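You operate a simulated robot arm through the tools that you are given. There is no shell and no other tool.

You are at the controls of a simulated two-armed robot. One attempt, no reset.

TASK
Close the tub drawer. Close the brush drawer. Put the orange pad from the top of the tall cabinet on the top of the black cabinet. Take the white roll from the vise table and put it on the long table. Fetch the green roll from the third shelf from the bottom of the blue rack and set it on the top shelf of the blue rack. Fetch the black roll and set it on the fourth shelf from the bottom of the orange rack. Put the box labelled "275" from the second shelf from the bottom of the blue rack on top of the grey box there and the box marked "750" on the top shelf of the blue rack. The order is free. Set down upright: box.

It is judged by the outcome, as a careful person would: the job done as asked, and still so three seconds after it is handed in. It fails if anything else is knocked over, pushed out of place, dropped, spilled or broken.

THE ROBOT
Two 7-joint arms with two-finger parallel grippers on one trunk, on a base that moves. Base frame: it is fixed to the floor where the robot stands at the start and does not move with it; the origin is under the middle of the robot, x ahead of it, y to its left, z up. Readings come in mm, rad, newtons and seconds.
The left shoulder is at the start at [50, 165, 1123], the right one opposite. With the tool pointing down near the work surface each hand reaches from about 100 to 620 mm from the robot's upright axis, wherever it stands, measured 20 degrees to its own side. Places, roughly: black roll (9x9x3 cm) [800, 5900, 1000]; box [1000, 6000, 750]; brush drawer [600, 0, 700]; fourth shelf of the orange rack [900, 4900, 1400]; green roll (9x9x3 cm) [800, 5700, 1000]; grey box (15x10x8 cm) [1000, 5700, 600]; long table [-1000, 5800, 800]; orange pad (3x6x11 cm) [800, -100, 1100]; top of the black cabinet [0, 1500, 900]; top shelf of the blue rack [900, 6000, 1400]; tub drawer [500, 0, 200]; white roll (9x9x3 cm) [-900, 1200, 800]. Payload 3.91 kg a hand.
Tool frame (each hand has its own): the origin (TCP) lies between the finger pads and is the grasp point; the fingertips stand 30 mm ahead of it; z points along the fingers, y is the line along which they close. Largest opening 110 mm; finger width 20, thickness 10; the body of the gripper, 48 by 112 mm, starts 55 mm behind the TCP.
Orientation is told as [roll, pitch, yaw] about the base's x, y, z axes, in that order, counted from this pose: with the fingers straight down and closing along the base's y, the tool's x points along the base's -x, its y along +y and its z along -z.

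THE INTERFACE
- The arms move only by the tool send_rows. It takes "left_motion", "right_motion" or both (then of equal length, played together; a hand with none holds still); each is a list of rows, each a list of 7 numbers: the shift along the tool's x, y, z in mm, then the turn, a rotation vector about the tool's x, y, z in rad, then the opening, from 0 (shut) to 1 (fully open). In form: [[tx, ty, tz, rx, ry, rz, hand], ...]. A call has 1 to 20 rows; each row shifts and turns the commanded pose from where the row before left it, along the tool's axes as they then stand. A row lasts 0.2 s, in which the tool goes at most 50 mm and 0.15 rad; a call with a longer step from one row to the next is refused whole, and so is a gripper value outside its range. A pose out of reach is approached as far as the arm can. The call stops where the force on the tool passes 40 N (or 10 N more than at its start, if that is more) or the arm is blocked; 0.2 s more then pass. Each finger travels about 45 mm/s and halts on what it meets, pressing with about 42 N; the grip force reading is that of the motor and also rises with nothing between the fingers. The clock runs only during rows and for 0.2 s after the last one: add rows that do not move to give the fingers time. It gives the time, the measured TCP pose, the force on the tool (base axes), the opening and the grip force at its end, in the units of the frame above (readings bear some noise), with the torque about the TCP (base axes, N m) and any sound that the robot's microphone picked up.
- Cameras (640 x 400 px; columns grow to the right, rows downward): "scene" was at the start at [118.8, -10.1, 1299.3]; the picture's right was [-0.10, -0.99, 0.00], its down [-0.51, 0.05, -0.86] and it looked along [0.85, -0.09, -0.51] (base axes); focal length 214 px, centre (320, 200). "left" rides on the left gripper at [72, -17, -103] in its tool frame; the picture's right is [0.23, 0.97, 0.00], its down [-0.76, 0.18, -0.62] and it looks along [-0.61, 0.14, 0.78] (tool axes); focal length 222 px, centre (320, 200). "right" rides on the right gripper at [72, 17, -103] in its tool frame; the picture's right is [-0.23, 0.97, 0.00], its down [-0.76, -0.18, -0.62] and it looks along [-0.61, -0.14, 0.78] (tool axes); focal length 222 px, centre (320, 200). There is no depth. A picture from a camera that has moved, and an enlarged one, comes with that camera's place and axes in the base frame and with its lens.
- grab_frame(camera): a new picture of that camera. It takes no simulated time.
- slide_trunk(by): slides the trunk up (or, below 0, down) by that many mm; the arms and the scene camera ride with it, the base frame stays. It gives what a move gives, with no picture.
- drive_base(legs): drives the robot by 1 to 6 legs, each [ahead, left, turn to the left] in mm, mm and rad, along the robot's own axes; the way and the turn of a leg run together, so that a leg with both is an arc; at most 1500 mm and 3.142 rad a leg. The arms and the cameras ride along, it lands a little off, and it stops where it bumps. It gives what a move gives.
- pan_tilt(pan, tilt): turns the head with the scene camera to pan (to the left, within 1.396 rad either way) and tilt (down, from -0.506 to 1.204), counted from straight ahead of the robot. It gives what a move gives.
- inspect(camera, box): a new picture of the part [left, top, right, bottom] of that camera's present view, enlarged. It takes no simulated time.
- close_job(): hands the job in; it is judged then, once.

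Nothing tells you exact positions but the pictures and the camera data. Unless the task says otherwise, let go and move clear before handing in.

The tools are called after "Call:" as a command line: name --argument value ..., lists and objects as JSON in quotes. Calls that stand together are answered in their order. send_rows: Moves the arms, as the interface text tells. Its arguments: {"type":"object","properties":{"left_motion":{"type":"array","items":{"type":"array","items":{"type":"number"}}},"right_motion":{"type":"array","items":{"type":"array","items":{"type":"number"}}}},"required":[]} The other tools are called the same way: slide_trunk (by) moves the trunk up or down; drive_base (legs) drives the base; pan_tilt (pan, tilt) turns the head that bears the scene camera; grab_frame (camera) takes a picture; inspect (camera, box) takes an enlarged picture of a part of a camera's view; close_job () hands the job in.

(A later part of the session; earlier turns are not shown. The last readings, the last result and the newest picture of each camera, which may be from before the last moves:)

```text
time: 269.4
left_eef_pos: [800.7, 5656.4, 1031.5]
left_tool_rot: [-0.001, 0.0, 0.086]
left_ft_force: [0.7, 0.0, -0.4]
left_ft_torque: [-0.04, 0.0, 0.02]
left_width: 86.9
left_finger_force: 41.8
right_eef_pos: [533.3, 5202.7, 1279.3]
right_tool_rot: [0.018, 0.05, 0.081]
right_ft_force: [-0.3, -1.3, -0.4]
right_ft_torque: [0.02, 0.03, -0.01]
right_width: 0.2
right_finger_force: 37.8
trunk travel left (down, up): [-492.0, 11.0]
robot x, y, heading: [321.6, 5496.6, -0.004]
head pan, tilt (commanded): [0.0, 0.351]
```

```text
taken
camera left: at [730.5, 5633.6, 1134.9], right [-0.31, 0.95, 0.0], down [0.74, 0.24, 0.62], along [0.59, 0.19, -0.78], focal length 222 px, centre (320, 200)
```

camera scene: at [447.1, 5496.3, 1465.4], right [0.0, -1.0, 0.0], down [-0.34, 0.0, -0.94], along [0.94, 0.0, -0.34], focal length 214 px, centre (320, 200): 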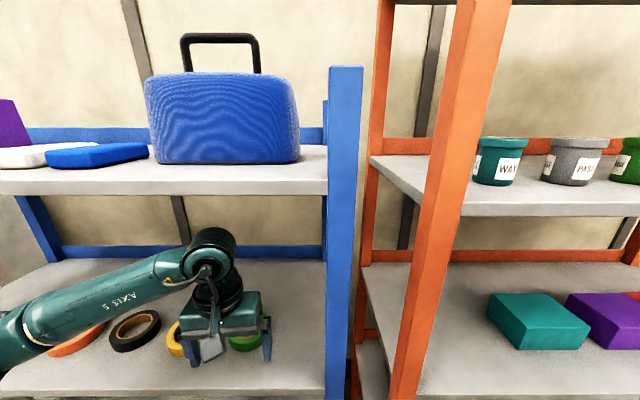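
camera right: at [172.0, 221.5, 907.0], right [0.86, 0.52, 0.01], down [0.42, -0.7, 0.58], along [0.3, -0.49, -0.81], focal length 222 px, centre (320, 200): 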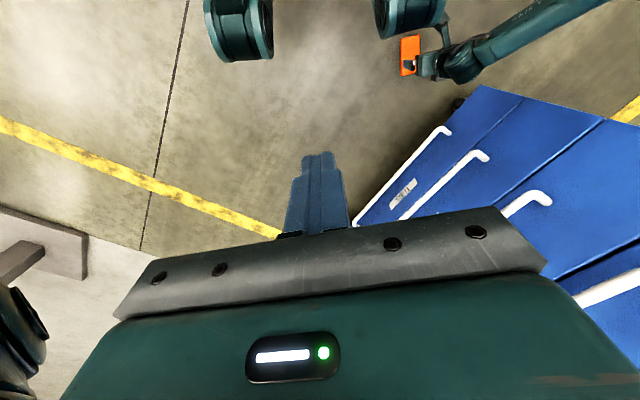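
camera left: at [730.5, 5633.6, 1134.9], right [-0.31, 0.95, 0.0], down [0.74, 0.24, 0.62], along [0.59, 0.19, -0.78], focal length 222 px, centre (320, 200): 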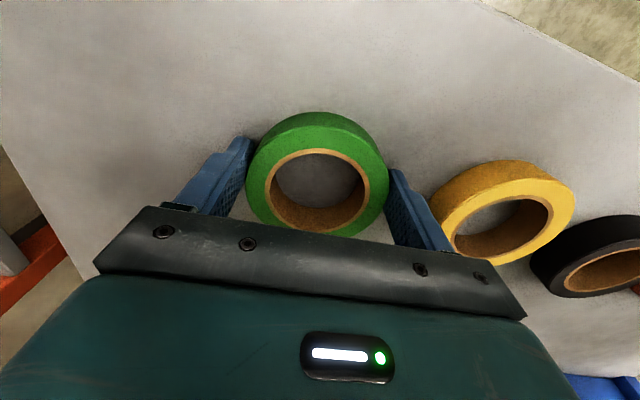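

Green roll gripped (87 mm). Lifting, then withdrawing it straight out of the shelf.

Call:
send_rows --left_motion '[[0, 0, -10, 0, 0, 0, 0.4], [0, 0, -20, 0, 0, 0, 0.4], [0, 0, -25, 0, 0, 0, 0.4], [15, 0, -10, 0, 0, 0, 0.4], [30, 0, 0, 0, 0, 0, 0.4], [35, 0, 0, 0, 0, 0, 0.4], [35, 0, 0, 0, 0, 0, 0.4], [35, 0, 0, 0, 0, 0, 0.4], [30, 0, 0, 0, 0, 0, 0.4], [20, 0, 0, 0, 0, 0, 0.4]]'

Call:
grab_frame --camera "scene"

Call:
grab_frame --camera "left"

```text
time: 271.6
left_eef_pos: [602.9, 5638.8, 1096.7]
left_tool_rot: [-0.001, -0.001, 0.088]
left_ft_force: [-0.2, 0.5, -0.4]
left_ft_torque: [-0.03, 0.04, 0.0]
left_width: 86.8
left_finger_force: 41.9
right_eef_pos: [533.6, 5201.3, 1278.3]
right_tool_rot: [0.019, 0.051, 0.081]
right_ft_force: [0.1, -0.6, 0.0]
right_ft_torque: [-0.01, 0.0, 0.03]
right_width: 0.0
right_finger_force: 37.3
trunk travel left (down, up): [-492.0, 11.0]
robot x, y, heading: [328.5, 5497.6, -0.0]
head pan, tilt (commanded): [0.0, 0.351]
```

```text
taken
camera scene: at [446.4, 5496.3, 1465.5], right [0.0, -1.0, 0.0], down [-0.34, 0.0, -0.94], along [0.94, 0.0, -0.34], focal length 214 px, centre (320, 200)
```

scene: 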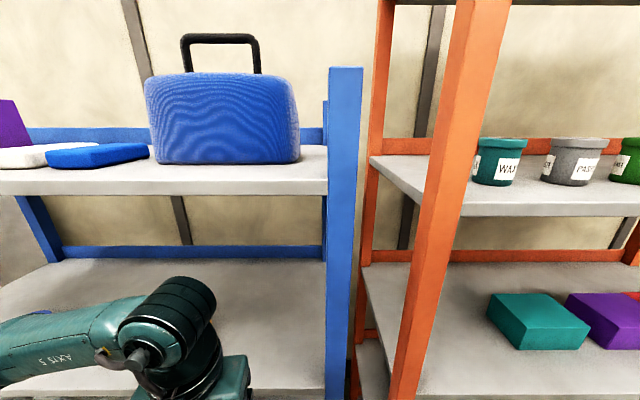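

```text
taken
camera left: at [531.1, 5616.0, 1200.2], right [-0.31, 0.95, 0.0], down [0.74, 0.24, 0.62], along [0.59, 0.19, -0.78], focal length 222 px, centre (320, 200)
```

left: 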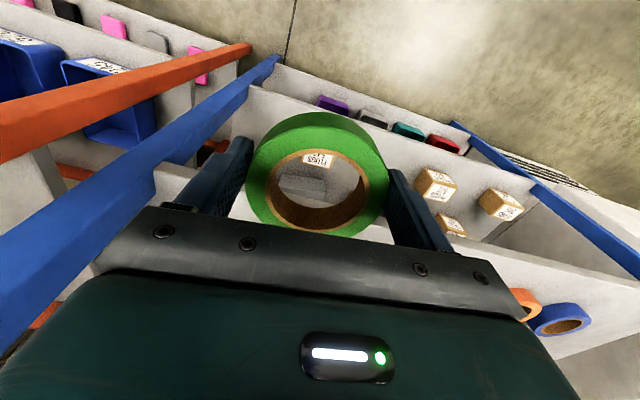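

Call:
send_rows --left_motion '[[0, 0, -25, 0, 0, 0, 0.4], [0, 0, -40, 0, 0, 0, 0.4], [0, 0, -45, 0, 0, 0, 0.4], [0, 0, -45, 0, 0, 0, 0.4], [0, 0, -45, 0, 0, 0, 0.4], [0, 0, -45, 0, 0, 0, 0.4], [0, 0, -45, 0, 0, 0, 0.4], [0, 0, -45, 0, 0, 0, 0.4], [0, 0, -35, 0, 0, 0, 0.4], [0, 0, -20, 0, 0, 0, 0.4]]'

Call:
slide_trunk --by 10

Call:
drive_base --legs '[[0, 285, 0]]'

Call:
pan_tilt --pan 0.0 --tilt 0.15

Call:
grab_frame --camera "scene"

Call:
grab_frame --camera "left"

```text
time: 273.8
left_eef_pos: [601.0, 5637.8, 1487.8]
left_tool_rot: [-0.001, 0.0, 0.087]
left_ft_force: [0.6, 0.3, 0.0]
left_ft_torque: [0.01, 0.0, 0.03]
left_width: 86.4
left_finger_force: 42.0
right_eef_pos: [531.1, 5202.9, 1278.6]
right_tool_rot: [0.019, 0.051, 0.082]
right_ft_force: [-0.1, 0.2, -0.6]
right_ft_torque: [-0.02, 0.02, 0.02]
right_width: 0.0
right_finger_force: 37.7
trunk travel left (down, up): [-492.0, 11.0]
robot x, y, heading: [320.4, 5499.0, -0.0]
head pan, tilt (commanded): [0.0, 0.351]
```

```text
time: 274.4
left_eef_pos: [601.9, 5637.0, 1497.3]
left_tool_rot: [0.001, -0.001, 0.086]
left_ft_force: [0.2, 0.2, -0.3]
left_ft_torque: [0.01, 0.02, -0.01]
left_width: 86.6
left_finger_force: 42.1
right_eef_pos: [532.1, 5202.1, 1288.2]
right_tool_rot: [0.02, 0.051, 0.081]
right_ft_force: [-0.1, -0.8, -1.0]
right_ft_torque: [-0.01, 0.0, -0.01]
right_width: 0.1
right_finger_force: 38.2
trunk travel left (down, up): [-502.0, 1.0]
robot x, y, heading: [325.1, 5499.4, 0.002]
head pan, tilt (commanded): [0.0, 0.351]
```

```text
time: 277.4
left_eef_pos: [601.8, 5921.2, 1497.1]
left_tool_rot: [-0.001, -0.001, 0.09]
left_ft_force: [-0.5, 0.3, -0.8]
left_ft_torque: [-0.03, 0.0, 0.01]
left_width: 86.2
left_finger_force: 41.7
right_eef_pos: [534.4, 5485.3, 1288.9]
right_tool_rot: [0.019, 0.052, 0.084]
right_ft_force: [0.4, 0.7, -0.2]
right_ft_torque: [0.0, 0.01, 0.0]
right_width: 0.0
right_finger_force: 37.6
trunk travel left (down, up): [-502.0, 1.0]
robot x, y, heading: [325.1, 5780.8, 0.004]
head pan, tilt (commanded): [0.0, 0.351]
```

```text
time: 278.2
left_eef_pos: [601.9, 5920.1, 1496.7]
left_tool_rot: [0.002, -0.001, 0.088]
left_ft_force: [-0.8, 0.5, -0.5]
left_ft_torque: [0.02, 0.0, -0.01]
left_width: 86.2
left_finger_force: 41.2
right_eef_pos: [534.0, 5485.7, 1289.6]
right_tool_rot: [0.017, 0.049, 0.082]
right_ft_force: [-0.5, 0.7, -0.8]
right_ft_torque: [-0.01, 0.02, 0.01]
right_width: 0.1
right_finger_force: 37.9
trunk travel left (down, up): [-502.0, 1.0]
robot x, y, heading: [325.1, 5777.1, 0.0]
head pan, tilt (commanded): [0.0, 0.15]
```

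```text
taken
camera scene: at [446.6, 5779.5, 1494.1], right [0.0, -1.0, 0.0], down [-0.15, 0.0, -0.99], along [0.99, 0.0, -0.15], focal length 214 px, centre (320, 200)
```

scene: 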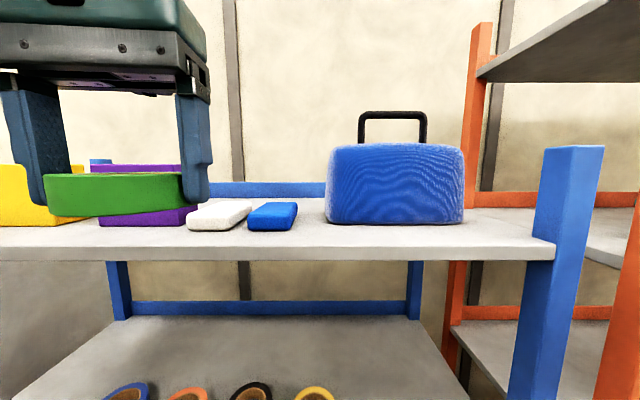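

```text
taken
camera left: at [531.5, 5897.6, 1600.5], right [-0.31, 0.95, 0.0], down [0.74, 0.25, 0.62], along [0.59, 0.19, -0.78], focal length 222 px, centre (320, 200)
```

left: 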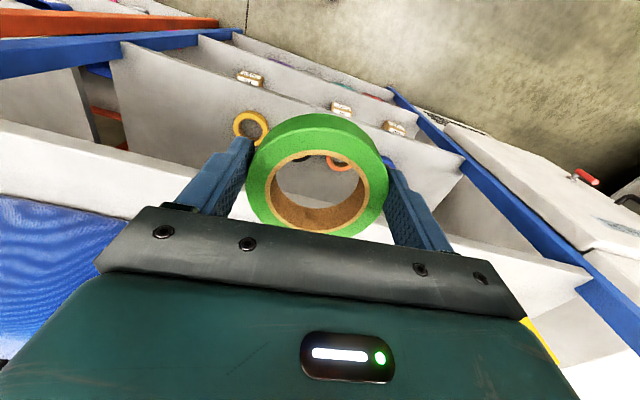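

The roll's bottom (≈1467) clears the low items (tops ≈1426). I tuck the right hand further in so it won't touch the rack post, then drive ahead 130 mm.

Call:
send_rows --right_motion '[[20, 0, 0, 0, 0, 0, 0], [25, 0, 0, 0, 0, 0, 0], [25, 0, 0, 0, 0, 0, 0], [20, 0, 0, 0, 0, 0, 0]]'

Call:
drive_base --legs '[[70, 0, 0]]'

Call:
drive_base --legs '[[60, 0, 0]]'

Call:
grab_frame --camera "scene"

Call:
grab_frame --camera "left"

```text
time: 279.2
left_eef_pos: [602.8, 5920.8, 1496.9]
left_tool_rot: [-0.001, -0.001, 0.089]
left_ft_force: [0.4, 0.7, -0.1]
left_ft_torque: [0.02, 0.03, 0.01]
left_width: 86.3
left_finger_force: 41.9
right_eef_pos: [454.6, 5503.2, 1296.4]
right_tool_rot: [0.022, 0.046, 0.076]
right_ft_force: [26.3, -5.3, 9.4]
right_ft_torque: [0.75, 1.7, -1.16]
right_width: 0.0
right_finger_force: 38.2
right hand out of reach, approached as far as the arm can: row 2, 3, 4
trunk travel left (down, up): [-502.0, 1.0]
robot x, y, heading: [321.8, 5781.7, -0.001]
head pan, tilt (commanded): [0.0, 0.15]
```

```text
time: 280.2
left_eef_pos: [662.4, 5921.4, 1496.8]
left_tool_rot: [0.0, 0.003, 0.09]
left_ft_force: [0.3, -0.5, -0.5]
left_ft_torque: [-0.01, 0.06, 0.01]
left_width: 86.0
left_finger_force: 42.2
right_eef_pos: [515.6, 5503.0, 1295.2]
right_tool_rot: [0.023, 0.048, 0.076]
right_ft_force: [0.7, 0.2, 1.0]
right_ft_torque: [0.05, 0.06, 0.0]
right_width: 0.0
right_finger_force: 37.7
trunk travel left (down, up): [-502.0, 1.0]
robot x, y, heading: [380.3, 5779.9, 0.001]
head pan, tilt (commanded): [0.0, 0.15]
stopped in leg 1: the force on the tool passed its limit at 40 N (the readings are from after the stop); the commanded pose is now the measured one
```

```text
time: 281.2
left_eef_pos: [681.4, 5920.4, 1496.1]
left_tool_rot: [0.0, 0.002, 0.093]
left_ft_force: [-0.8, 0.1, -0.7]
left_ft_torque: [0.05, -0.04, -0.02]
left_width: 86.0
left_finger_force: 42.1
right_eef_pos: [534.4, 5504.1, 1296.7]
right_tool_rot: [0.023, 0.044, 0.076]
right_ft_force: [0.0, 0.5, 0.4]
right_ft_torque: [0.0, -0.01, -0.01]
right_width: 0.0
right_finger_force: 37.4
trunk travel left (down, up): [-502.0, 1.0]
robot x, y, heading: [404.1, 5779.7, 0.002]
head pan, tilt (commanded): [0.0, 0.15]
stopped in leg 1: the robot was blocked; the commanded pose is now the measured one
```

```text
taken
camera scene: at [524.9, 5779.6, 1494.4], right [0.0, -1.0, 0.0], down [-0.15, 0.0, -0.99], along [0.99, 0.0, -0.15], focal length 214 px, centre (320, 200)
```

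scene: 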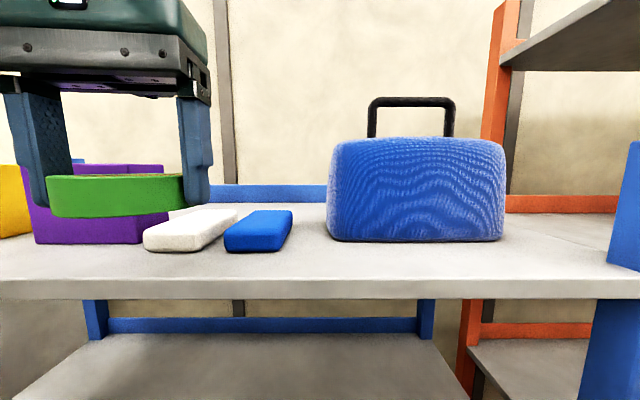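

```text
taken
camera left: at [611.0, 5897.6, 1599.9], right [-0.31, 0.95, 0.0], down [0.74, 0.25, 0.62], along [0.59, 0.2, -0.78], focal length 222 px, centre (320, 200)
```

left: 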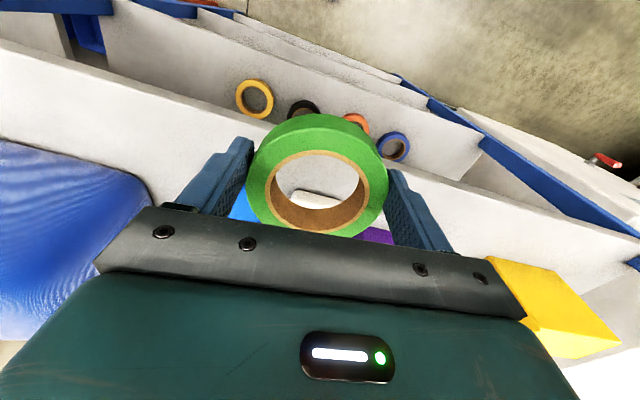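

The base is blocked at x≈404 (it meets the rack's foot), so a straight-down hand can't reach behind the low items. I'll set the green roll back on its old free spot on shelf 3, re-grip it with the fingers pitched forward (the roll stays flat), which extends the reach.

Call:
drive_base --legs '[[-78, 0, 0], [0, -283, 0]]'

Call:
send_rows --left_motion '[[0, 0, 20, 0, 0, 0, 0.4], [0, 0, 35, 0, 0, 0, 0.4], [0, 0, 45, 0, 0, 0, 0.4], [0, 0, 45, 0, 0, 0, 0.4], [0, 0, 45, 0, 0, 0, 0.4], [0, 0, 45, 0, 0, 0, 0.4], [0, 0, 45, 0, 0, 0, 0.4], [0, 0, 45, 0, 0, 0, 0.4], [0, 0, 40, 0, 0, 0, 0.4], [0, 0, 25, 0, 0, 0, 0.4]]'

Call:
pan_tilt --pan 0.15 --tilt 0.45

Call:
grab_frame --camera "scene"

```text
time: 284.9
left_eef_pos: [604.9, 5639.4, 1496.4]
left_tool_rot: [0.0, 0.003, 0.091]
left_ft_force: [-0.6, 0.5, -0.8]
left_ft_torque: [-0.01, 0.01, 0.03]
left_width: 85.9
left_finger_force: 41.7
right_eef_pos: [456.1, 5222.1, 1297.1]
right_tool_rot: [0.023, 0.046, 0.077]
right_ft_force: [-0.1, -0.9, 0.3]
right_ft_torque: [-0.01, -0.02, 0.0]
right_width: 0.4
right_finger_force: 38.0
trunk travel left (down, up): [-502.0, 1.0]
robot x, y, heading: [323.7, 5498.2, 0.001]
head pan, tilt (commanded): [0.0, 0.15]
```

```text
time: 287.1
left_eef_pos: [602.5, 5639.5, 1106.7]
left_tool_rot: [-0.001, 0.004, 0.09]
left_ft_force: [0.1, -0.9, -0.8]
left_ft_torque: [0.05, 0.02, -0.02]
left_width: 85.8
left_finger_force: 42.5
right_eef_pos: [457.3, 5222.4, 1295.4]
right_tool_rot: [0.023, 0.045, 0.077]
right_ft_force: [0.2, -0.8, -0.5]
right_ft_torque: [-0.01, 0.01, 0.03]
right_width: 0.2
right_finger_force: 37.6
trunk travel left (down, up): [-502.0, 1.0]
robot x, y, heading: [326.3, 5501.2, 0.001]
head pan, tilt (commanded): [0.0, 0.15]
```

```text
time: 287.9
left_eef_pos: [603.9, 5639.9, 1106.0]
left_tool_rot: [0.0, 0.003, 0.089]
left_ft_force: [0.1, 0.5, 0.0]
left_ft_torque: [0.0, 0.03, 0.0]
left_width: 85.7
left_finger_force: 42.1
right_eef_pos: [456.9, 5222.2, 1296.1]
right_tool_rot: [0.022, 0.045, 0.077]
right_ft_force: [0.2, 0.1, 0.0]
right_ft_torque: [0.01, 0.0, 0.01]
right_width: 0.0
right_finger_force: 37.9
trunk travel left (down, up): [-502.0, 1.0]
robot x, y, heading: [322.0, 5503.5, 0.0]
head pan, tilt (commanded): [0.15, 0.45]
```

```text
taken
camera scene: at [446.2, 5512.6, 1466.3], right [0.15, -0.99, 0.0], down [-0.43, -0.06, -0.9], along [0.89, 0.13, -0.43], focal length 214 px, centre (320, 200)
```

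scene: 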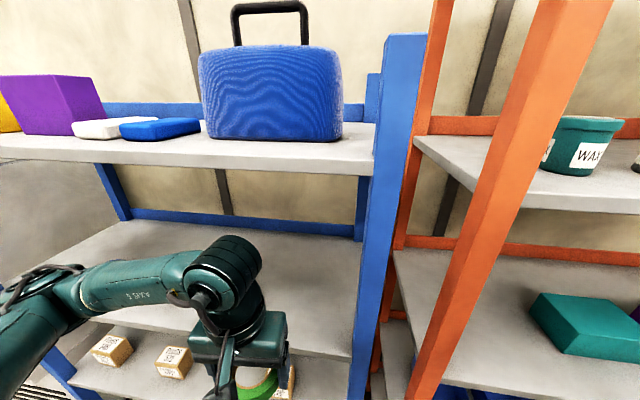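

Call:
send_rows --left_motion '[[-25, 0, 0, 0, 0, 0, 0.4], [-35, 0, 0, 0, 0, 0, 0.4], [-35, -0.5, 0, 0, 0, 0, 0.4], [-35, -0.5, 0, 0, 0, 0, 0.4], [-35, -0.5, 0, 0, 0, 0, 0.4], [-30, 0, 0, 0, 0, 0, 0.4], [0, 0, 20, 0, 0, 0, 0.4], [0, 0, 20, 0, 0, 0, 0.4], [0, 0, 15, 0, 0, 0, 0.4], [0, 0, 8, 0, 0, 0, 0.4]]'

Call:
send_rows --left_motion '[[0, 0, 3, 0, 0, 0, 0.4], [0, 0, 3, 0, 0, 0, 0.4], [0, 0, 2, 0, 0, 0, 0.4]]'

Call:
send_rows --left_motion '[[0, 0, 2, 0, 0, 0, 0.4], [0, 0, 2, 0, 0, 0, 0.4]]'

Call:
grab_frame --camera "left"

```text
time: 290.1
left_eef_pos: [797.6, 5657.0, 1041.2]
left_tool_rot: [-0.001, 0.003, 0.092]
left_ft_force: [0.1, 0.1, 0.5]
left_ft_torque: [0.02, 0.02, -0.01]
left_width: 85.6
left_finger_force: 41.9
right_eef_pos: [456.8, 5221.9, 1296.3]
right_tool_rot: [0.022, 0.045, 0.077]
right_ft_force: [0.4, -0.8, 0.2]
right_ft_torque: [-0.01, 0.02, 0.01]
right_width: 0.0
right_finger_force: 37.6
trunk travel left (down, up): [-502.0, 1.0]
robot x, y, heading: [327.0, 5500.4, 0.003]
head pan, tilt (commanded): [0.15, 0.45]
```

```text
time: 290.9
left_eef_pos: [797.7, 5655.8, 1034.1]
left_tool_rot: [0.001, 0.002, 0.09]
left_ft_force: [0.7, 0.7, -0.7]
left_ft_torque: [0.01, 0.01, -0.02]
left_width: 85.7
left_finger_force: 42.2
right_eef_pos: [456.5, 5221.9, 1295.4]
right_tool_rot: [0.022, 0.045, 0.077]
right_ft_force: [-0.1, -0.3, -0.1]
right_ft_torque: [0.0, 0.0, 0.02]
right_width: 0.1
right_finger_force: 37.8
trunk travel left (down, up): [-502.0, 1.0]
robot x, y, heading: [326.6, 5502.5, 0.003]
head pan, tilt (commanded): [0.15, 0.45]
```

```text
time: 291.5
left_eef_pos: [797.5, 5656.8, 1032.6]
left_tool_rot: [0.0, 0.0, 0.093]
left_ft_force: [-1.2, 2.6, 8.4]
left_ft_torque: [-0.04, -0.38, 0.1]
left_width: 85.4
left_finger_force: 42.0
right_eef_pos: [455.2, 5223.1, 1295.4]
right_tool_rot: [0.022, 0.046, 0.075]
right_ft_force: [-0.2, 0.4, 0.0]
right_ft_torque: [0.0, 0.02, 0.01]
right_width: 0.1
right_finger_force: 37.3
trunk travel left (down, up): [-502.0, 1.0]
robot x, y, heading: [327.1, 5499.7, -0.002]
head pan, tilt (commanded): [0.15, 0.45]
```

```text
taken
camera left: at [726.5, 5633.6, 1135.5], right [-0.32, 0.95, 0.0], down [0.74, 0.25, 0.62], along [0.59, 0.2, -0.78], focal length 222 px, centre (320, 200)
```

left: 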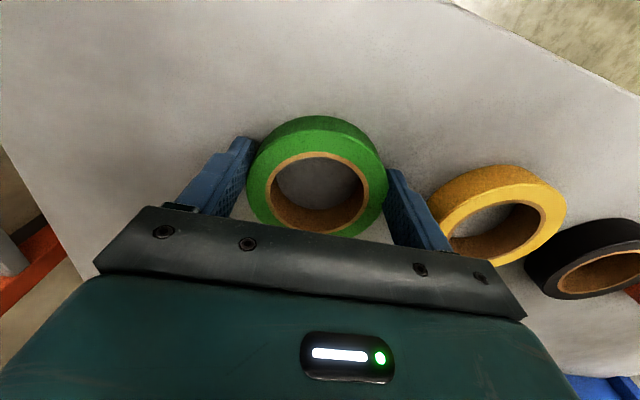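

The roll rests on shelf 3 again. I open slightly, pitch the hand 0.55 rad forward about the roll, and re-grip.

Call:
send_rows --left_motion '[[0, 0, -2, 0, 0, 0, 0.8], [0, 0, 0, 0, 0, 0, 0.86], [0, 0, 0, 0, 0, 0, 0.86], [0, 0, 0, 0, -0.11, 0, 0.86], [0, 0, 0, 0, -0.11, 0, 0.86], [0, 0, 0, 0, -0.11, 0, 0.86], [0, 0, 0, 0, -0.11, 0, 0.86], [0, 0, 0, 0, -0.11, 0, 0.86], [6.8, 0, -4.2, 0, 0, 0, 0.86], [0, 0, 0, 0, 0, 0, 0.86]]'

Call:
grab_frame --camera "left"

Call:
inspect --camera "scene" --box '[160, 250, 400, 400]'

```text
time: 293.7
left_eef_pos: [789.3, 5655.9, 1033.1]
left_tool_rot: [-0.002, -0.547, 0.09]
left_ft_force: [0.0, 0.5, 0.6]
left_ft_torque: [0.01, 0.01, -0.02]
left_width: 94.7
left_finger_force: 0.1
right_eef_pos: [456.3, 5222.3, 1295.6]
right_tool_rot: [0.023, 0.046, 0.076]
right_ft_force: [-0.6, -0.1, 0.1]
right_ft_torque: [0.02, -0.02, 0.02]
right_width: 0.0
right_finger_force: 38.1
trunk travel left (down, up): [-502.0, 1.0]
robot x, y, heading: [326.2, 5500.0, 0.004]
head pan, tilt (commanded): [0.15, 0.45]
```

```text
taken
camera left: at [676.2, 5628.6, 1083.6], right [-0.28, 0.95, -0.12], down [0.31, 0.21, 0.93], along [0.91, 0.23, -0.35], focal length 222 px, centre (320, 200)
```

left: 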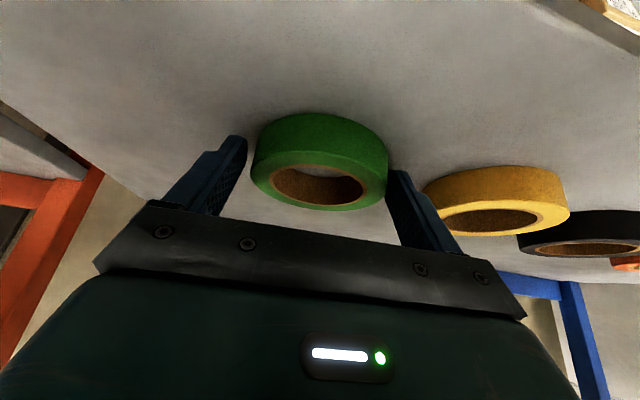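

```text
2.67 times, centred on (280, 325) of scene
camera zoom: at [446.2, 5512.6, 1466.3], right [0.15, -0.99, 0.0], down [-0.43, -0.07, -0.9], along [0.89, 0.13, -0.44], focal length 572 px, centre (427, -133)
```

zoom: 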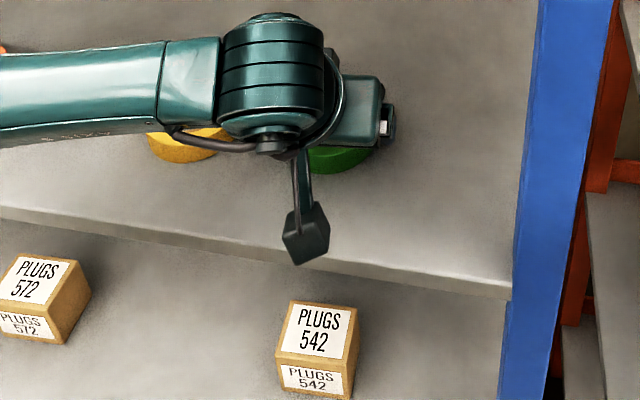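

Call:
send_rows --left_motion '[[0, 0, 0, 0, 0, 0, 0.8], [0, 0, 0, 0, 0, 0, 0.7], [0, 0, 0, 0, 0, 0, 0.5], [0, 0, 0, 0, 0, 0, 0.4], [0, 0, 0, 0, 0, 0, 0.4]]'

Call:
grab_frame --camera "left"

```text
time: 294.9
left_eef_pos: [789.8, 5656.4, 1034.4]
left_tool_rot: [-0.001, -0.546, 0.092]
left_ft_force: [0.0, 0.1, 0.2]
left_ft_torque: [-0.04, 0.01, 0.0]
left_width: 86.8
left_finger_force: 41.7
right_eef_pos: [456.2, 5221.9, 1296.6]
right_tool_rot: [0.021, 0.043, 0.077]
right_ft_force: [-0.5, 0.5, 0.3]
right_ft_torque: [0.01, 0.0, -0.01]
right_width: 0.1
right_finger_force: 37.8
trunk travel left (down, up): [-502.0, 1.0]
robot x, y, heading: [325.2, 5499.6, 0.003]
head pan, tilt (commanded): [0.15, 0.45]
```

```text
taken
camera left: at [676.3, 5628.6, 1083.7], right [-0.28, 0.95, -0.12], down [0.31, 0.21, 0.93], along [0.91, 0.23, -0.35], focal length 222 px, centre (320, 200)
```

left: 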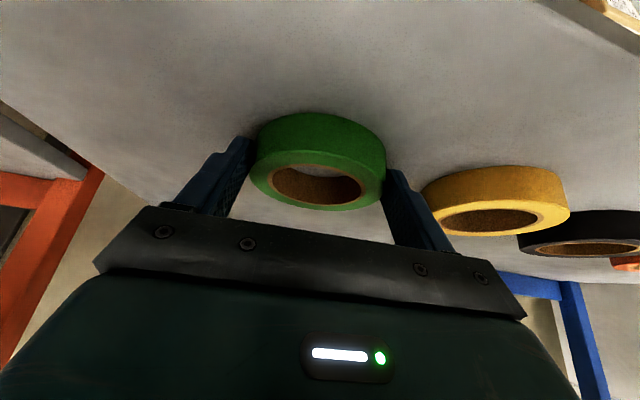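

Call:
send_rows --left_motion '[[-4, 0, -6.8, 0, 0, 0, 0.4], [-7.8, 0, -12.8, 0, 0, 0, 0.4], [-13, 0, -21.4, 0, 0, 0, 0.4]]'

Call:
grab_frame --camera "left"

Call:
send_rows --left_motion '[[17, 0, -10.4, 0, 0, 0, 0.4], [27.4, 0, -16.6, 0, 0, 0, 0.4], [27.4, 0, -16.6, 0, 0, 0, 0.4], [27.4, 0, -16.6, 0, 0, 0, 0.4], [27.4, 0, -16.6, 0, 0, 0, 0.4], [27.4, 0, -16.6, 0, 0, 0, 0.4], [15, 0, -9, 0, 0, 0, 0.4]]'

Call:
grab_frame --camera "left"

Call:
grab_frame --camera "scene"

```text
time: 295.7
left_eef_pos: [787.5, 5654.7, 1080.8]
left_tool_rot: [0.002, -0.547, 0.091]
left_ft_force: [0.6, -0.8, -0.5]
left_ft_torque: [0.0, -0.01, -0.01]
left_width: 86.9
left_finger_force: 41.8
right_eef_pos: [456.5, 5223.2, 1296.2]
right_tool_rot: [0.022, 0.046, 0.077]
right_ft_force: [0.4, -0.5, 0.8]
right_ft_torque: [-0.02, 0.02, -0.04]
right_width: 0.0
right_finger_force: 38.1
trunk travel left (down, up): [-502.0, 1.0]
robot x, y, heading: [325.7, 5497.4, 0.003]
head pan, tilt (commanded): [0.15, 0.45]
```

```text
taken
camera left: at [674.6, 5626.6, 1131.6], right [-0.28, 0.95, -0.12], down [0.31, 0.21, 0.93], along [0.91, 0.23, -0.35], focal length 222 px, centre (320, 200)
```

left: 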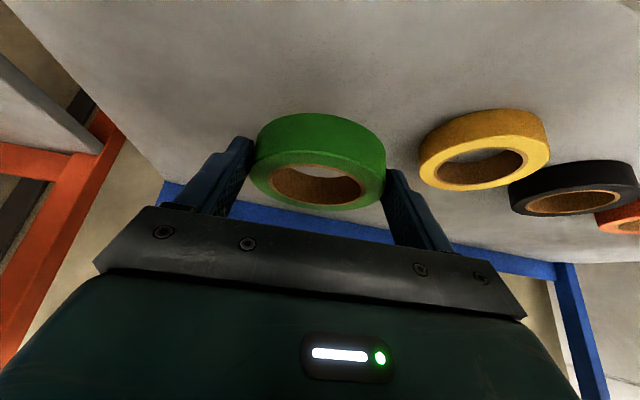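

```text
time: 297.3
left_eef_pos: [648.0, 5601.1, 1063.2]
left_tool_rot: [0.001, -0.545, 0.091]
left_ft_force: [0.2, 0.0, -1.1]
left_ft_torque: [0.01, 0.0, 0.02]
left_width: 86.9
left_finger_force: 42.2
left hand out of reach, approached as far as the arm can: row 4, 5, 6, 7
right_eef_pos: [456.3, 5222.0, 1296.9]
right_tool_rot: [0.025, 0.046, 0.077]
right_ft_force: [0.5, 0.1, -0.3]
right_ft_torque: [-0.01, 0.03, 0.04]
right_width: 0.0
right_finger_force: 38.1
trunk travel left (down, up): [-502.0, 1.0]
robot x, y, heading: [326.9, 5496.3, -0.001]
head pan, tilt (commanded): [0.15, 0.45]
```

```text
taken
camera left: at [534.1, 5573.7, 1114.6], right [-0.28, 0.95, -0.12], down [0.31, 0.21, 0.93], along [0.91, 0.23, -0.35], focal length 222 px, centre (320, 200)
```

left: 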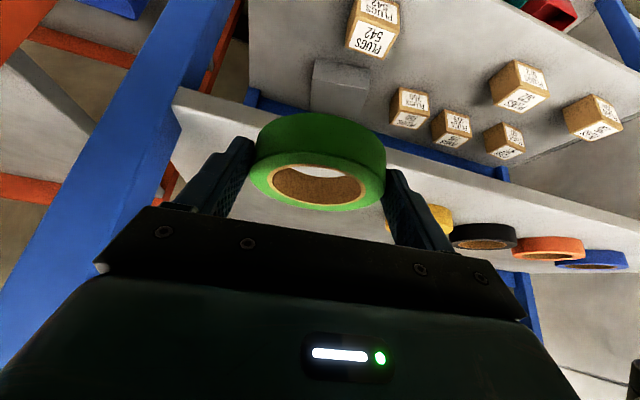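

```text
taken
camera scene: at [446.3, 5512.4, 1466.3], right [0.15, -0.99, 0.0], down [-0.43, -0.07, -0.9], along [0.89, 0.13, -0.44], focal length 214 px, centre (320, 200)
```

scene: 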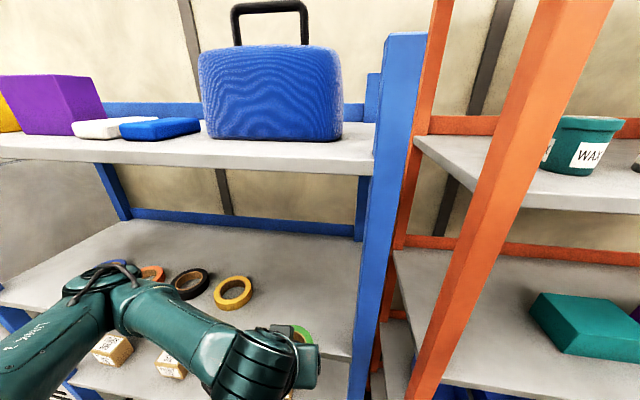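

Call:
drive_base --legs '[[-130, 0, 0]]'

Call:
send_rows --left_motion '[[-10.4, 0, -17, 0, 0, 0, 0.4], [-20, 0, -33, 0, 0, 0, 0.4], [-23, 0, -38, 0, 0, 0, 0.4], [-23, 0, -38, 0, 0, 0, 0.4], [-23, 0, -38, 0, 0, 0, 0.4], [-23, 0, -38, 0, 0, 0, 0.4], [-23, 0, -38, 0, 0, 0, 0.4], [-23, 0, -38, 0, 0, 0, 0.4], [-23, 0, -38, 0, 0, 0, 0.4], [-23, 0, -38, 0, 0, 0, 0.4], [-18, 0, -30, 0, 0, 0, 0.4]]'

Call:
grab_frame --camera "left"

Call:
grab_frame --camera "scene"

```text
time: 298.6
left_eef_pos: [515.3, 5600.3, 1064.4]
left_tool_rot: [0.002, -0.548, 0.091]
left_ft_force: [0.0, -0.5, 0.3]
left_ft_torque: [-0.02, 0.04, 0.01]
left_width: 86.6
left_finger_force: 41.8
right_eef_pos: [323.7, 5221.9, 1296.0]
right_tool_rot: [0.023, 0.045, 0.077]
right_ft_force: [-0.2, -0.3, 0.4]
right_ft_torque: [0.0, -0.01, 0.01]
right_width: 0.0
right_finger_force: 37.8
trunk travel left (down, up): [-502.0, 1.0]
robot x, y, heading: [195.8, 5497.8, -0.003]
head pan, tilt (commanded): [0.15, 0.45]
```

```text
time: 301.0
left_eef_pos: [515.3, 5596.0, 1511.0]
left_tool_rot: [0.002, -0.547, 0.09]
left_ft_force: [-0.3, -0.4, -0.7]
left_ft_torque: [0.02, 0.03, 0.0]
left_width: 86.6
left_finger_force: 42.2
left hand out of reach, approached as far as the arm can: row 1
right_eef_pos: [324.8, 5221.7, 1296.1]
right_tool_rot: [0.023, 0.044, 0.076]
right_ft_force: [-0.3, -0.1, -0.2]
right_ft_torque: [0.01, -0.02, -0.03]
right_width: 0.0
right_finger_force: 37.6
trunk travel left (down, up): [-502.0, 1.0]
robot x, y, heading: [193.6, 5498.8, -0.006]
head pan, tilt (commanded): [0.15, 0.45]
```

```text
taken
camera left: at [402.2, 5568.4, 1561.3], right [-0.28, 0.95, -0.12], down [0.31, 0.21, 0.93], along [0.91, 0.22, -0.35], focal length 222 px, centre (320, 200)
```

left: 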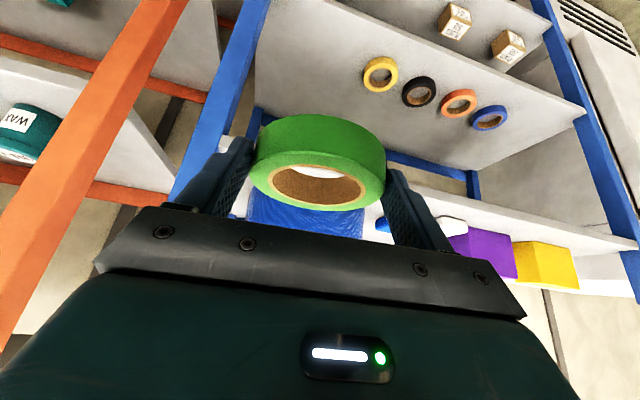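

```text
taken
camera scene: at [314.0, 5512.3, 1466.3], right [0.15, -0.99, 0.0], down [-0.43, -0.06, -0.9], along [0.89, 0.13, -0.43], focal length 214 px, centre (320, 200)
```

scene: 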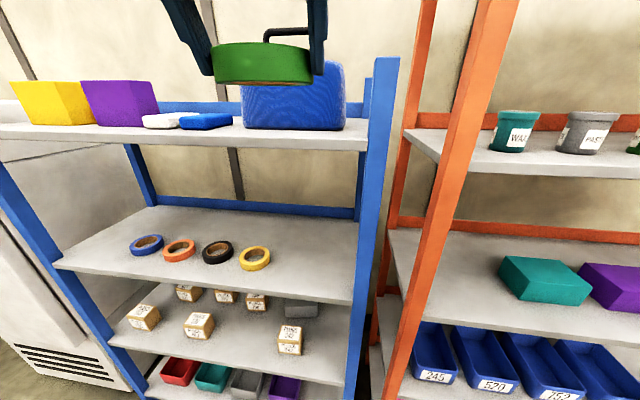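

The re-gripped roll is at z≈1511. Moving the base left and ahead to place it on the top shelf.

Call:
drive_base --legs '[[0, 300, 0.004]]'

Call:
drive_base --legs '[[190, 0, 0]]'

Call:
pan_tilt --pan 0.1 --tilt 0.2

Call:
grab_frame --camera "left"

Call:
grab_frame --camera "scene"

```text
time: 304.2
left_eef_pos: [517.0, 5893.7, 1510.5]
left_tool_rot: [0.002, -0.548, 0.092]
left_ft_force: [0.0, 0.5, -0.4]
left_ft_torque: [-0.04, 0.02, 0.0]
left_width: 86.2
left_finger_force: 41.6
right_eef_pos: [325.7, 5520.8, 1297.1]
right_tool_rot: [0.023, 0.044, 0.077]
right_ft_force: [-0.5, 0.7, -0.4]
right_ft_torque: [0.0, -0.03, 0.0]
right_width: 0.0
right_finger_force: 38.1
trunk travel left (down, up): [-502.0, 1.0]
robot x, y, heading: [192.2, 5796.8, 0.001]
head pan, tilt (commanded): [0.15, 0.45]
```

```text
time: 305.8
left_eef_pos: [708.2, 5893.0, 1510.0]
left_tool_rot: [0.001, -0.546, 0.089]
left_ft_force: [-0.2, 0.1, -0.8]
left_ft_torque: [-0.01, 0.03, 0.02]
left_width: 86.1
left_finger_force: 42.2
right_eef_pos: [517.9, 5519.6, 1296.4]
right_tool_rot: [0.024, 0.047, 0.076]
right_ft_force: [-0.2, -0.1, 0.7]
right_ft_torque: [0.01, -0.01, -0.01]
right_width: 0.0
right_finger_force: 38.0
trunk travel left (down, up): [-502.0, 1.0]
robot x, y, heading: [386.9, 5796.0, 0.003]
head pan, tilt (commanded): [0.15, 0.45]
```

```text
time: 306.6
left_eef_pos: [709.1, 5892.8, 1510.3]
left_tool_rot: [0.004, -0.546, 0.088]
left_ft_force: [-0.5, -0.1, -0.1]
left_ft_torque: [0.04, 0.04, -0.01]
left_width: 86.0
left_finger_force: 42.2
right_eef_pos: [517.1, 5520.2, 1295.8]
right_tool_rot: [0.022, 0.045, 0.075]
right_ft_force: [0.0, -0.3, 0.0]
right_ft_torque: [-0.01, -0.03, -0.01]
right_width: 0.0
right_finger_force: 37.7
trunk travel left (down, up): [-502.0, 1.0]
robot x, y, heading: [385.7, 5798.2, -0.001]
head pan, tilt (commanded): [0.099, 0.201]
```

```text
taken
camera left: at [594.8, 5866.2, 1560.7], right [-0.28, 0.95, -0.12], down [0.31, 0.21, 0.93], along [0.91, 0.22, -0.35], focal length 222 px, centre (320, 200)
```

left: 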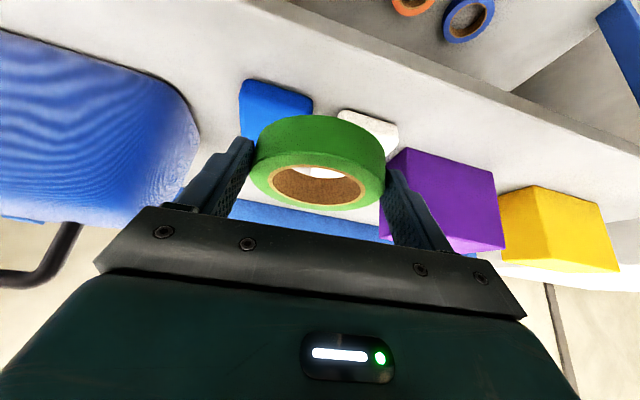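

```text
taken
camera scene: at [508.5, 5805.7, 1489.5], right [0.1, -1.0, 0.0], down [-0.2, -0.02, -0.98], along [0.98, 0.1, -0.2], focal length 214 px, centre (320, 200)
```

scene: 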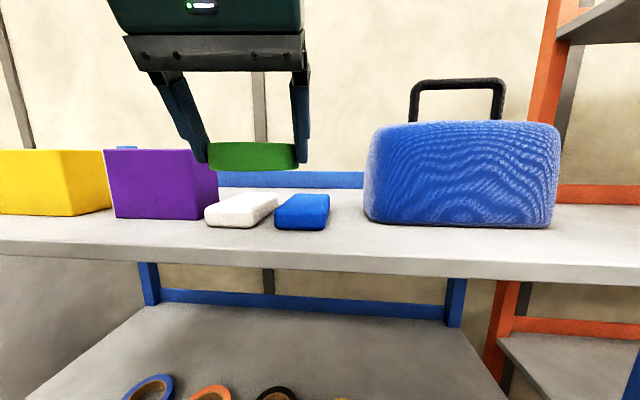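

Clear over the low items. I extend the roll over them to ≈[958,5945], staying away from the purple box.

Call:
send_rows --left_motion '[[-20, 2.4, 12, 0, 0, 0, 0.4], [-31.2, 3.8, 18.9, 0, 0, 0, 0.4], [-31.2, 3.8, 18.9, 0, 0, 0, 0.4], [-31.2, 3.8, 18.9, 0, 0, 0, 0.4], [-31.2, 3.8, 18.9, 0, 0, 0, 0.4], [-26.6, 5.3, 16.1, 0, 0, 0, 0.4], [-26.6, 5.3, 16.1, 0, 0, 0, 0.4], [-11, 1.4, 6.8, 0, 0, 0, 0.4]]'

Call:
grab_frame --camera "left"

Call:
grab_frame --camera "scene"

```text
time: 308.4
left_eef_pos: [951.1, 5945.3, 1512.5]
left_tool_rot: [0.003, -0.546, 0.09]
left_ft_force: [0.8, 0.3, 0.3]
left_ft_torque: [-0.02, -0.02, 0.0]
left_width: 85.9
left_finger_force: 42.4
right_eef_pos: [517.4, 5520.0, 1297.2]
right_tool_rot: [0.022, 0.045, 0.078]
right_ft_force: [0.3, -0.4, 1.2]
right_ft_torque: [0.02, 0.02, -0.01]
right_width: 0.0
right_finger_force: 37.9
trunk travel left (down, up): [-502.0, 1.0]
robot x, y, heading: [386.4, 5798.3, -0.004]
head pan, tilt (commanded): [0.099, 0.201]
```

```text
taken
camera left: at [837.1, 5918.3, 1562.6], right [-0.28, 0.95, -0.12], down [0.31, 0.21, 0.93], along [0.91, 0.22, -0.35], focal length 222 px, centre (320, 200)
```

left: 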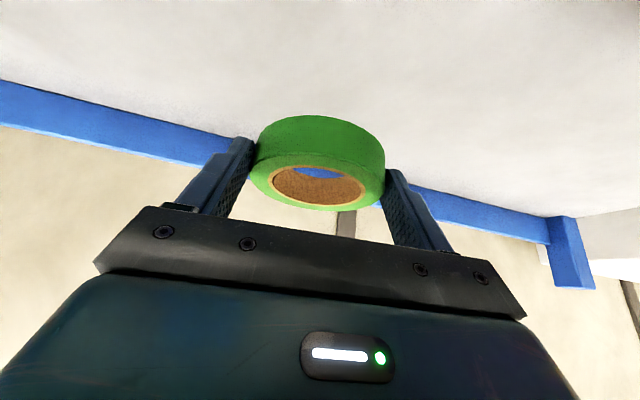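

```text
taken
camera scene: at [508.7, 5805.7, 1489.5], right [0.1, -1.0, 0.0], down [-0.2, -0.02, -0.98], along [0.98, 0.1, -0.2], focal length 214 px, centre (320, 200)
```

scene: 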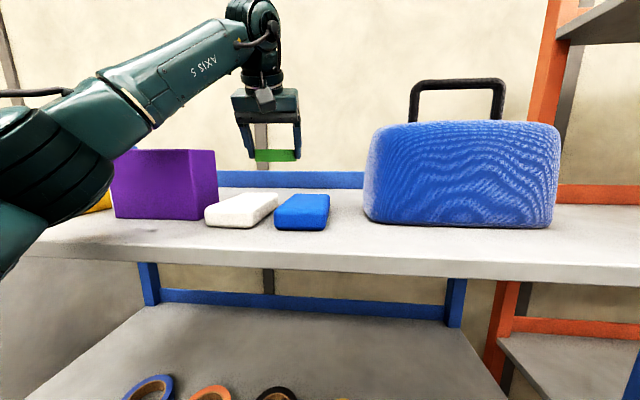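

Over the free spot. Lowering in stages while watching the elbow and forces.

Call:
send_rows --left_motion '[[7.8, 0, 12.8, 0, 0, 0, 0.4], [10.4, 0, 17.1, 0, 0, 0, 0.4], [7.8, 0, 12.8, 0, 0, 0, 0.4], [5.2, 0, 8.6, 0, 0, 0, 0.4]]'

Call:
grab_frame --camera "scene"

Call:
grab_frame --camera "left"

```text
time: 309.4
left_eef_pos: [946.1, 5943.7, 1453.1]
left_tool_rot: [0.002, -0.551, 0.089]
left_ft_force: [-0.7, -0.2, -0.9]
left_ft_torque: [-0.03, 0.0, -0.01]
left_width: 85.7
left_finger_force: 41.9
right_eef_pos: [515.7, 5518.9, 1295.4]
right_tool_rot: [0.025, 0.044, 0.078]
right_ft_force: [0.3, 0.2, 0.1]
right_ft_torque: [0.01, 0.02, -0.03]
right_width: 0.0
right_finger_force: 37.5
trunk travel left (down, up): [-502.0, 1.0]
robot x, y, heading: [387.7, 5799.0, -0.005]
head pan, tilt (commanded): [0.099, 0.201]
```

```text
taken
camera scene: at [506.1, 5804.4, 1490.0], right [0.1, -1.0, 0.0], down [-0.2, -0.02, -0.98], along [0.98, 0.1, -0.2], focal length 214 px, centre (320, 200)
```

scene: 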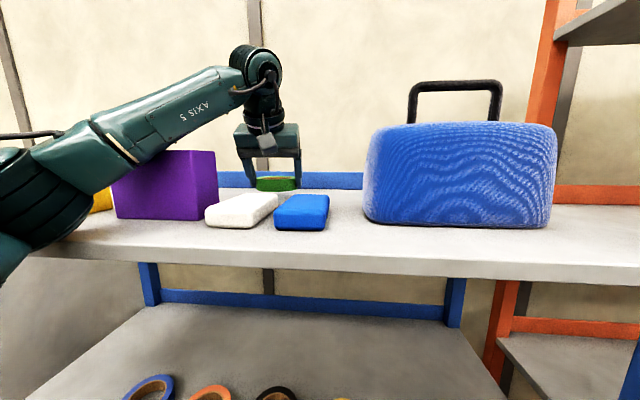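

```text
taken
camera left: at [831.9, 5916.5, 1503.5], right [-0.28, 0.95, -0.12], down [0.31, 0.2, 0.93], along [0.91, 0.22, -0.35], focal length 222 px, centre (320, 200)
```

left: 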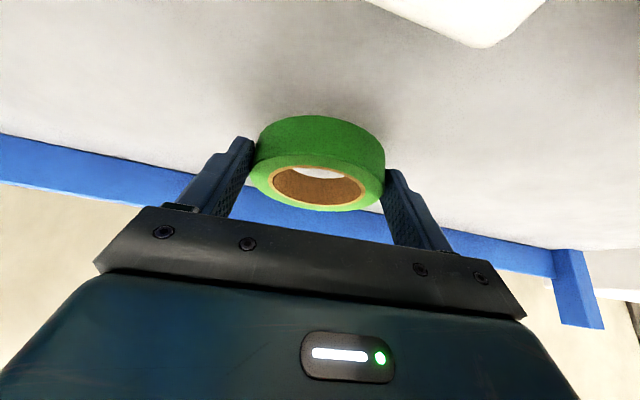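

The left elbow comes close to the shelf's front edge, so I raise again, back the base off ~55 mm and extend the arm instead, which moves the elbow away from the shelf.

Call:
send_rows --left_motion '[[-7.8, 0, -12.8, 0, 0, 0, 0.4], [-10.4, 0, -17.1, 0, 0, 0, 0.4], [-7.8, 0, -12.8, 0, 0, 0, 0.4]]'

Call:
grab_frame --camera "scene"

Call:
drive_base --legs '[[-55, -40, 0]]'

Call:
grab_frame --camera "scene"

```text
time: 310.2
left_eef_pos: [949.7, 5946.6, 1499.3]
left_tool_rot: [0.001, -0.546, 0.09]
left_ft_force: [-0.3, -0.7, -0.6]
left_ft_torque: [0.01, 0.01, 0.01]
left_width: 86.0
left_finger_force: 42.1
right_eef_pos: [516.7, 5519.4, 1296.0]
right_tool_rot: [0.023, 0.045, 0.077]
right_ft_force: [-1.0, -0.3, -0.1]
right_ft_torque: [0.03, 0.01, 0.04]
right_width: 0.0
right_finger_force: 37.4
trunk travel left (down, up): [-502.0, 1.0]
robot x, y, heading: [384.3, 5797.4, -0.001]
head pan, tilt (commanded): [0.099, 0.201]
```

```text
taken
camera scene: at [508.8, 5805.5, 1489.4], right [0.1, -1.0, 0.0], down [-0.2, -0.02, -0.98], along [0.98, 0.1, -0.2], focal length 214 px, centre (320, 200)
```

scene: 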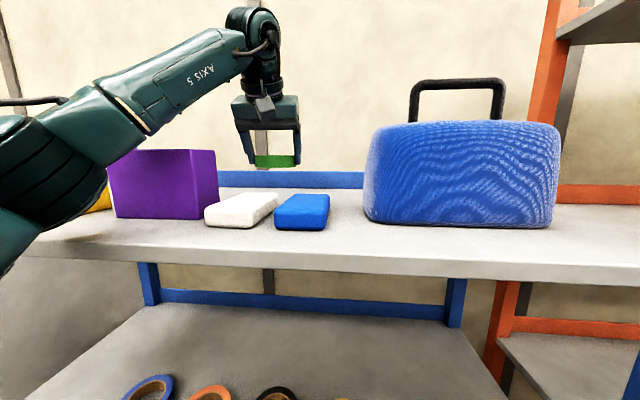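

```text
time: 311.2
left_eef_pos: [894.5, 5906.6, 1499.8]
left_tool_rot: [0.002, -0.546, 0.091]
left_ft_force: [-0.8, -0.2, -0.3]
left_ft_torque: [0.01, 0.0, 0.02]
left_width: 85.8
left_finger_force: 41.9
right_eef_pos: [463.0, 5480.3, 1295.6]
right_tool_rot: [0.024, 0.045, 0.076]
right_ft_force: [0.6, 0.8, 0.9]
right_ft_torque: [0.0, 0.01, -0.04]
right_width: 0.0
right_finger_force: 37.9
trunk travel left (down, up): [-502.0, 1.0]
robot x, y, heading: [331.8, 5760.5, -0.002]
head pan, tilt (commanded): [0.099, 0.201]
```

```text
taken
camera scene: at [453.8, 5765.8, 1489.5], right [0.1, -0.99, 0.0], down [-0.2, -0.02, -0.98], along [0.98, 0.1, -0.2], focal length 214 px, centre (320, 200)
```

scene: 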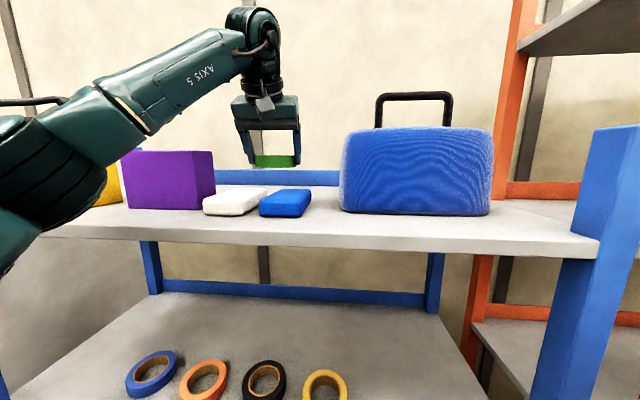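

Call:
send_rows --left_motion '[[-22.9, 1.7, 13.9, 0, 0, 0, 0.4], [-22.9, 1.7, 13.9, 0, 0, 0, 0.4], [5.2, 0, 8.6, 0, 0, 0, 0.4], [7.8, 0, 12.8, 0, 0, 0, 0.4], [7.8, 0, 12.8, 0, 0, 0, 0.4]]'

Call:
grab_frame --camera "scene"

Call:
grab_frame --camera "left"

```text
time: 312.4
left_eef_pos: [948.2, 5915.2, 1460.3]
left_tool_rot: [0.0, -0.548, 0.092]
left_ft_force: [0.0, -0.4, -1.1]
left_ft_torque: [0.01, 0.01, 0.0]
left_width: 85.4
left_finger_force: 41.8
right_eef_pos: [463.1, 5480.3, 1296.0]
right_tool_rot: [0.022, 0.045, 0.077]
right_ft_force: [-0.5, -0.4, -0.3]
right_ft_torque: [-0.01, -0.03, 0.0]
right_width: 0.2
right_finger_force: 37.5
trunk travel left (down, up): [-502.0, 1.0]
robot x, y, heading: [334.7, 5758.2, 0.002]
head pan, tilt (commanded): [0.099, 0.201]
```

```text
taken
camera scene: at [454.6, 5766.7, 1489.5], right [0.1, -0.99, 0.0], down [-0.2, -0.02, -0.98], along [0.97, 0.1, -0.2], focal length 214 px, centre (320, 200)
```

scene: 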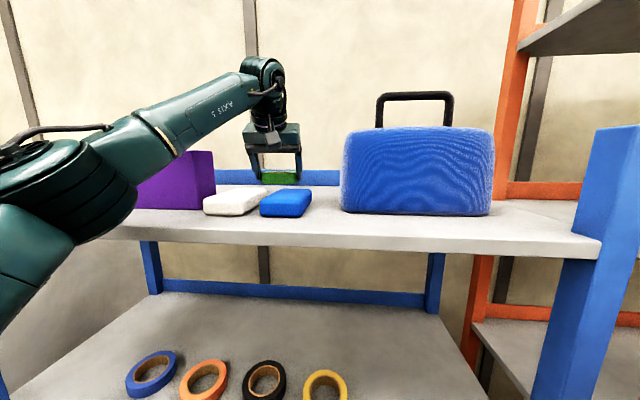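

```text
taken
camera left: at [834.6, 5887.9, 1510.9], right [-0.28, 0.95, -0.12], down [0.31, 0.21, 0.93], along [0.91, 0.23, -0.35], focal length 222 px, centre (320, 200)
```

left: 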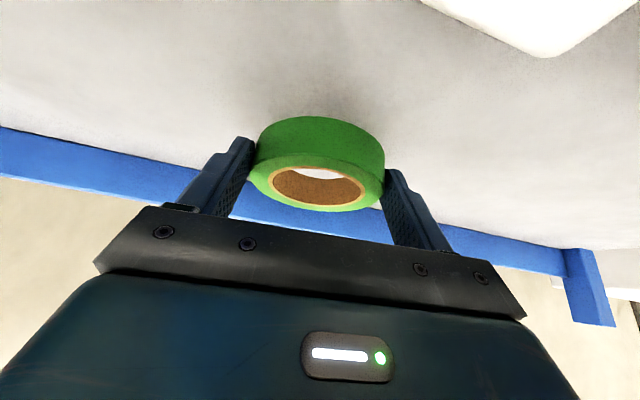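

Call:
send_rows --left_motion '[[4.2, 0, 6.8, 0, 0, 0, 0.4], [3.1, 0, 5.1, 0, 0, 0, 0.4], [2.1, 0, 3.4, 0, 0, 0, 0.4]]'

Call:
send_rows --left_motion '[[1.3, 0, 2.1, 0, 0, 0, 0.4], [1.3, 0, 2.1, 0, 0, 0, 0.4]]'

Call:
grab_frame --camera "left"

Call:
grab_frame --camera "scene"

```text
time: 313.2
left_eef_pos: [947.4, 5914.8, 1442.0]
left_tool_rot: [0.002, -0.547, 0.09]
left_ft_force: [-0.5, 0.2, -0.5]
left_ft_torque: [-0.02, 0.0, -0.01]
left_width: 85.3
left_finger_force: 42.1
right_eef_pos: [462.8, 5478.8, 1295.8]
right_tool_rot: [0.023, 0.046, 0.077]
right_ft_force: [0.2, 0.2, 0.3]
right_ft_torque: [-0.02, 0.05, -0.02]
right_width: 0.2
right_finger_force: 37.5
trunk travel left (down, up): [-502.0, 1.0]
robot x, y, heading: [332.8, 5756.6, 0.001]
head pan, tilt (commanded): [0.099, 0.201]
```

```text
time: 313.8
left_eef_pos: [948.5, 5914.9, 1437.2]
left_tool_rot: [0.003, -0.545, 0.089]
left_ft_force: [0.4, -1.0, -0.8]
left_ft_torque: [0.0, 0.03, -0.01]
left_width: 85.2
left_finger_force: 41.5
right_eef_pos: [463.5, 5480.1, 1295.7]
right_tool_rot: [0.023, 0.045, 0.077]
right_ft_force: [0.1, 0.6, -0.4]
right_ft_torque: [0.0, 0.01, -0.01]
right_width: 0.0
right_finger_force: 37.8
trunk travel left (down, up): [-502.0, 1.0]
robot x, y, heading: [331.0, 5757.2, -0.002]
head pan, tilt (commanded): [0.099, 0.201]
```

```text
taken
camera left: at [834.5, 5887.9, 1487.6], right [-0.28, 0.95, -0.12], down [0.31, 0.21, 0.93], along [0.91, 0.23, -0.35], focal length 222 px, centre (320, 200)
```

left: 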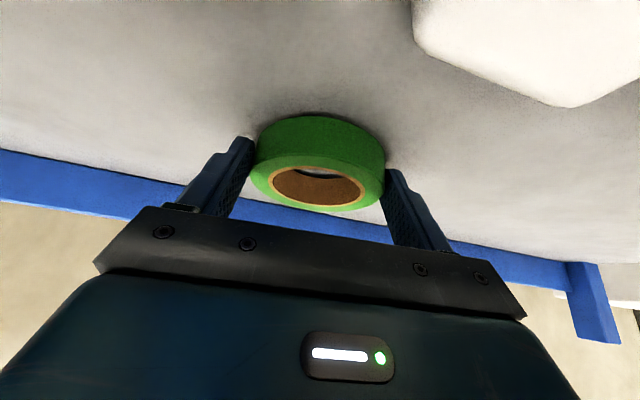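

```text
taken
camera scene: at [454.5, 5766.2, 1489.5], right [0.1, -0.99, 0.0], down [-0.2, -0.02, -0.98], along [0.98, 0.1, -0.2], focal length 214 px, centre (320, 200)
```

scene: 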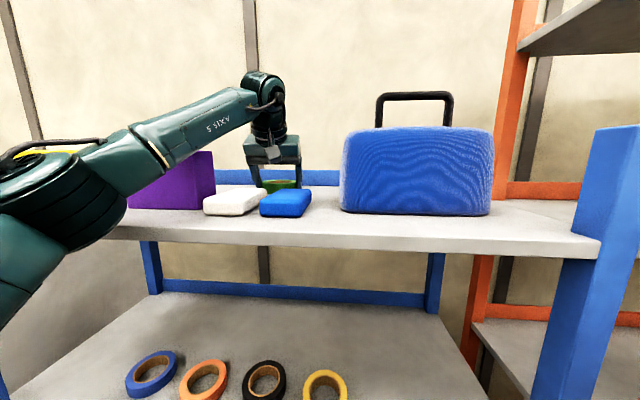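

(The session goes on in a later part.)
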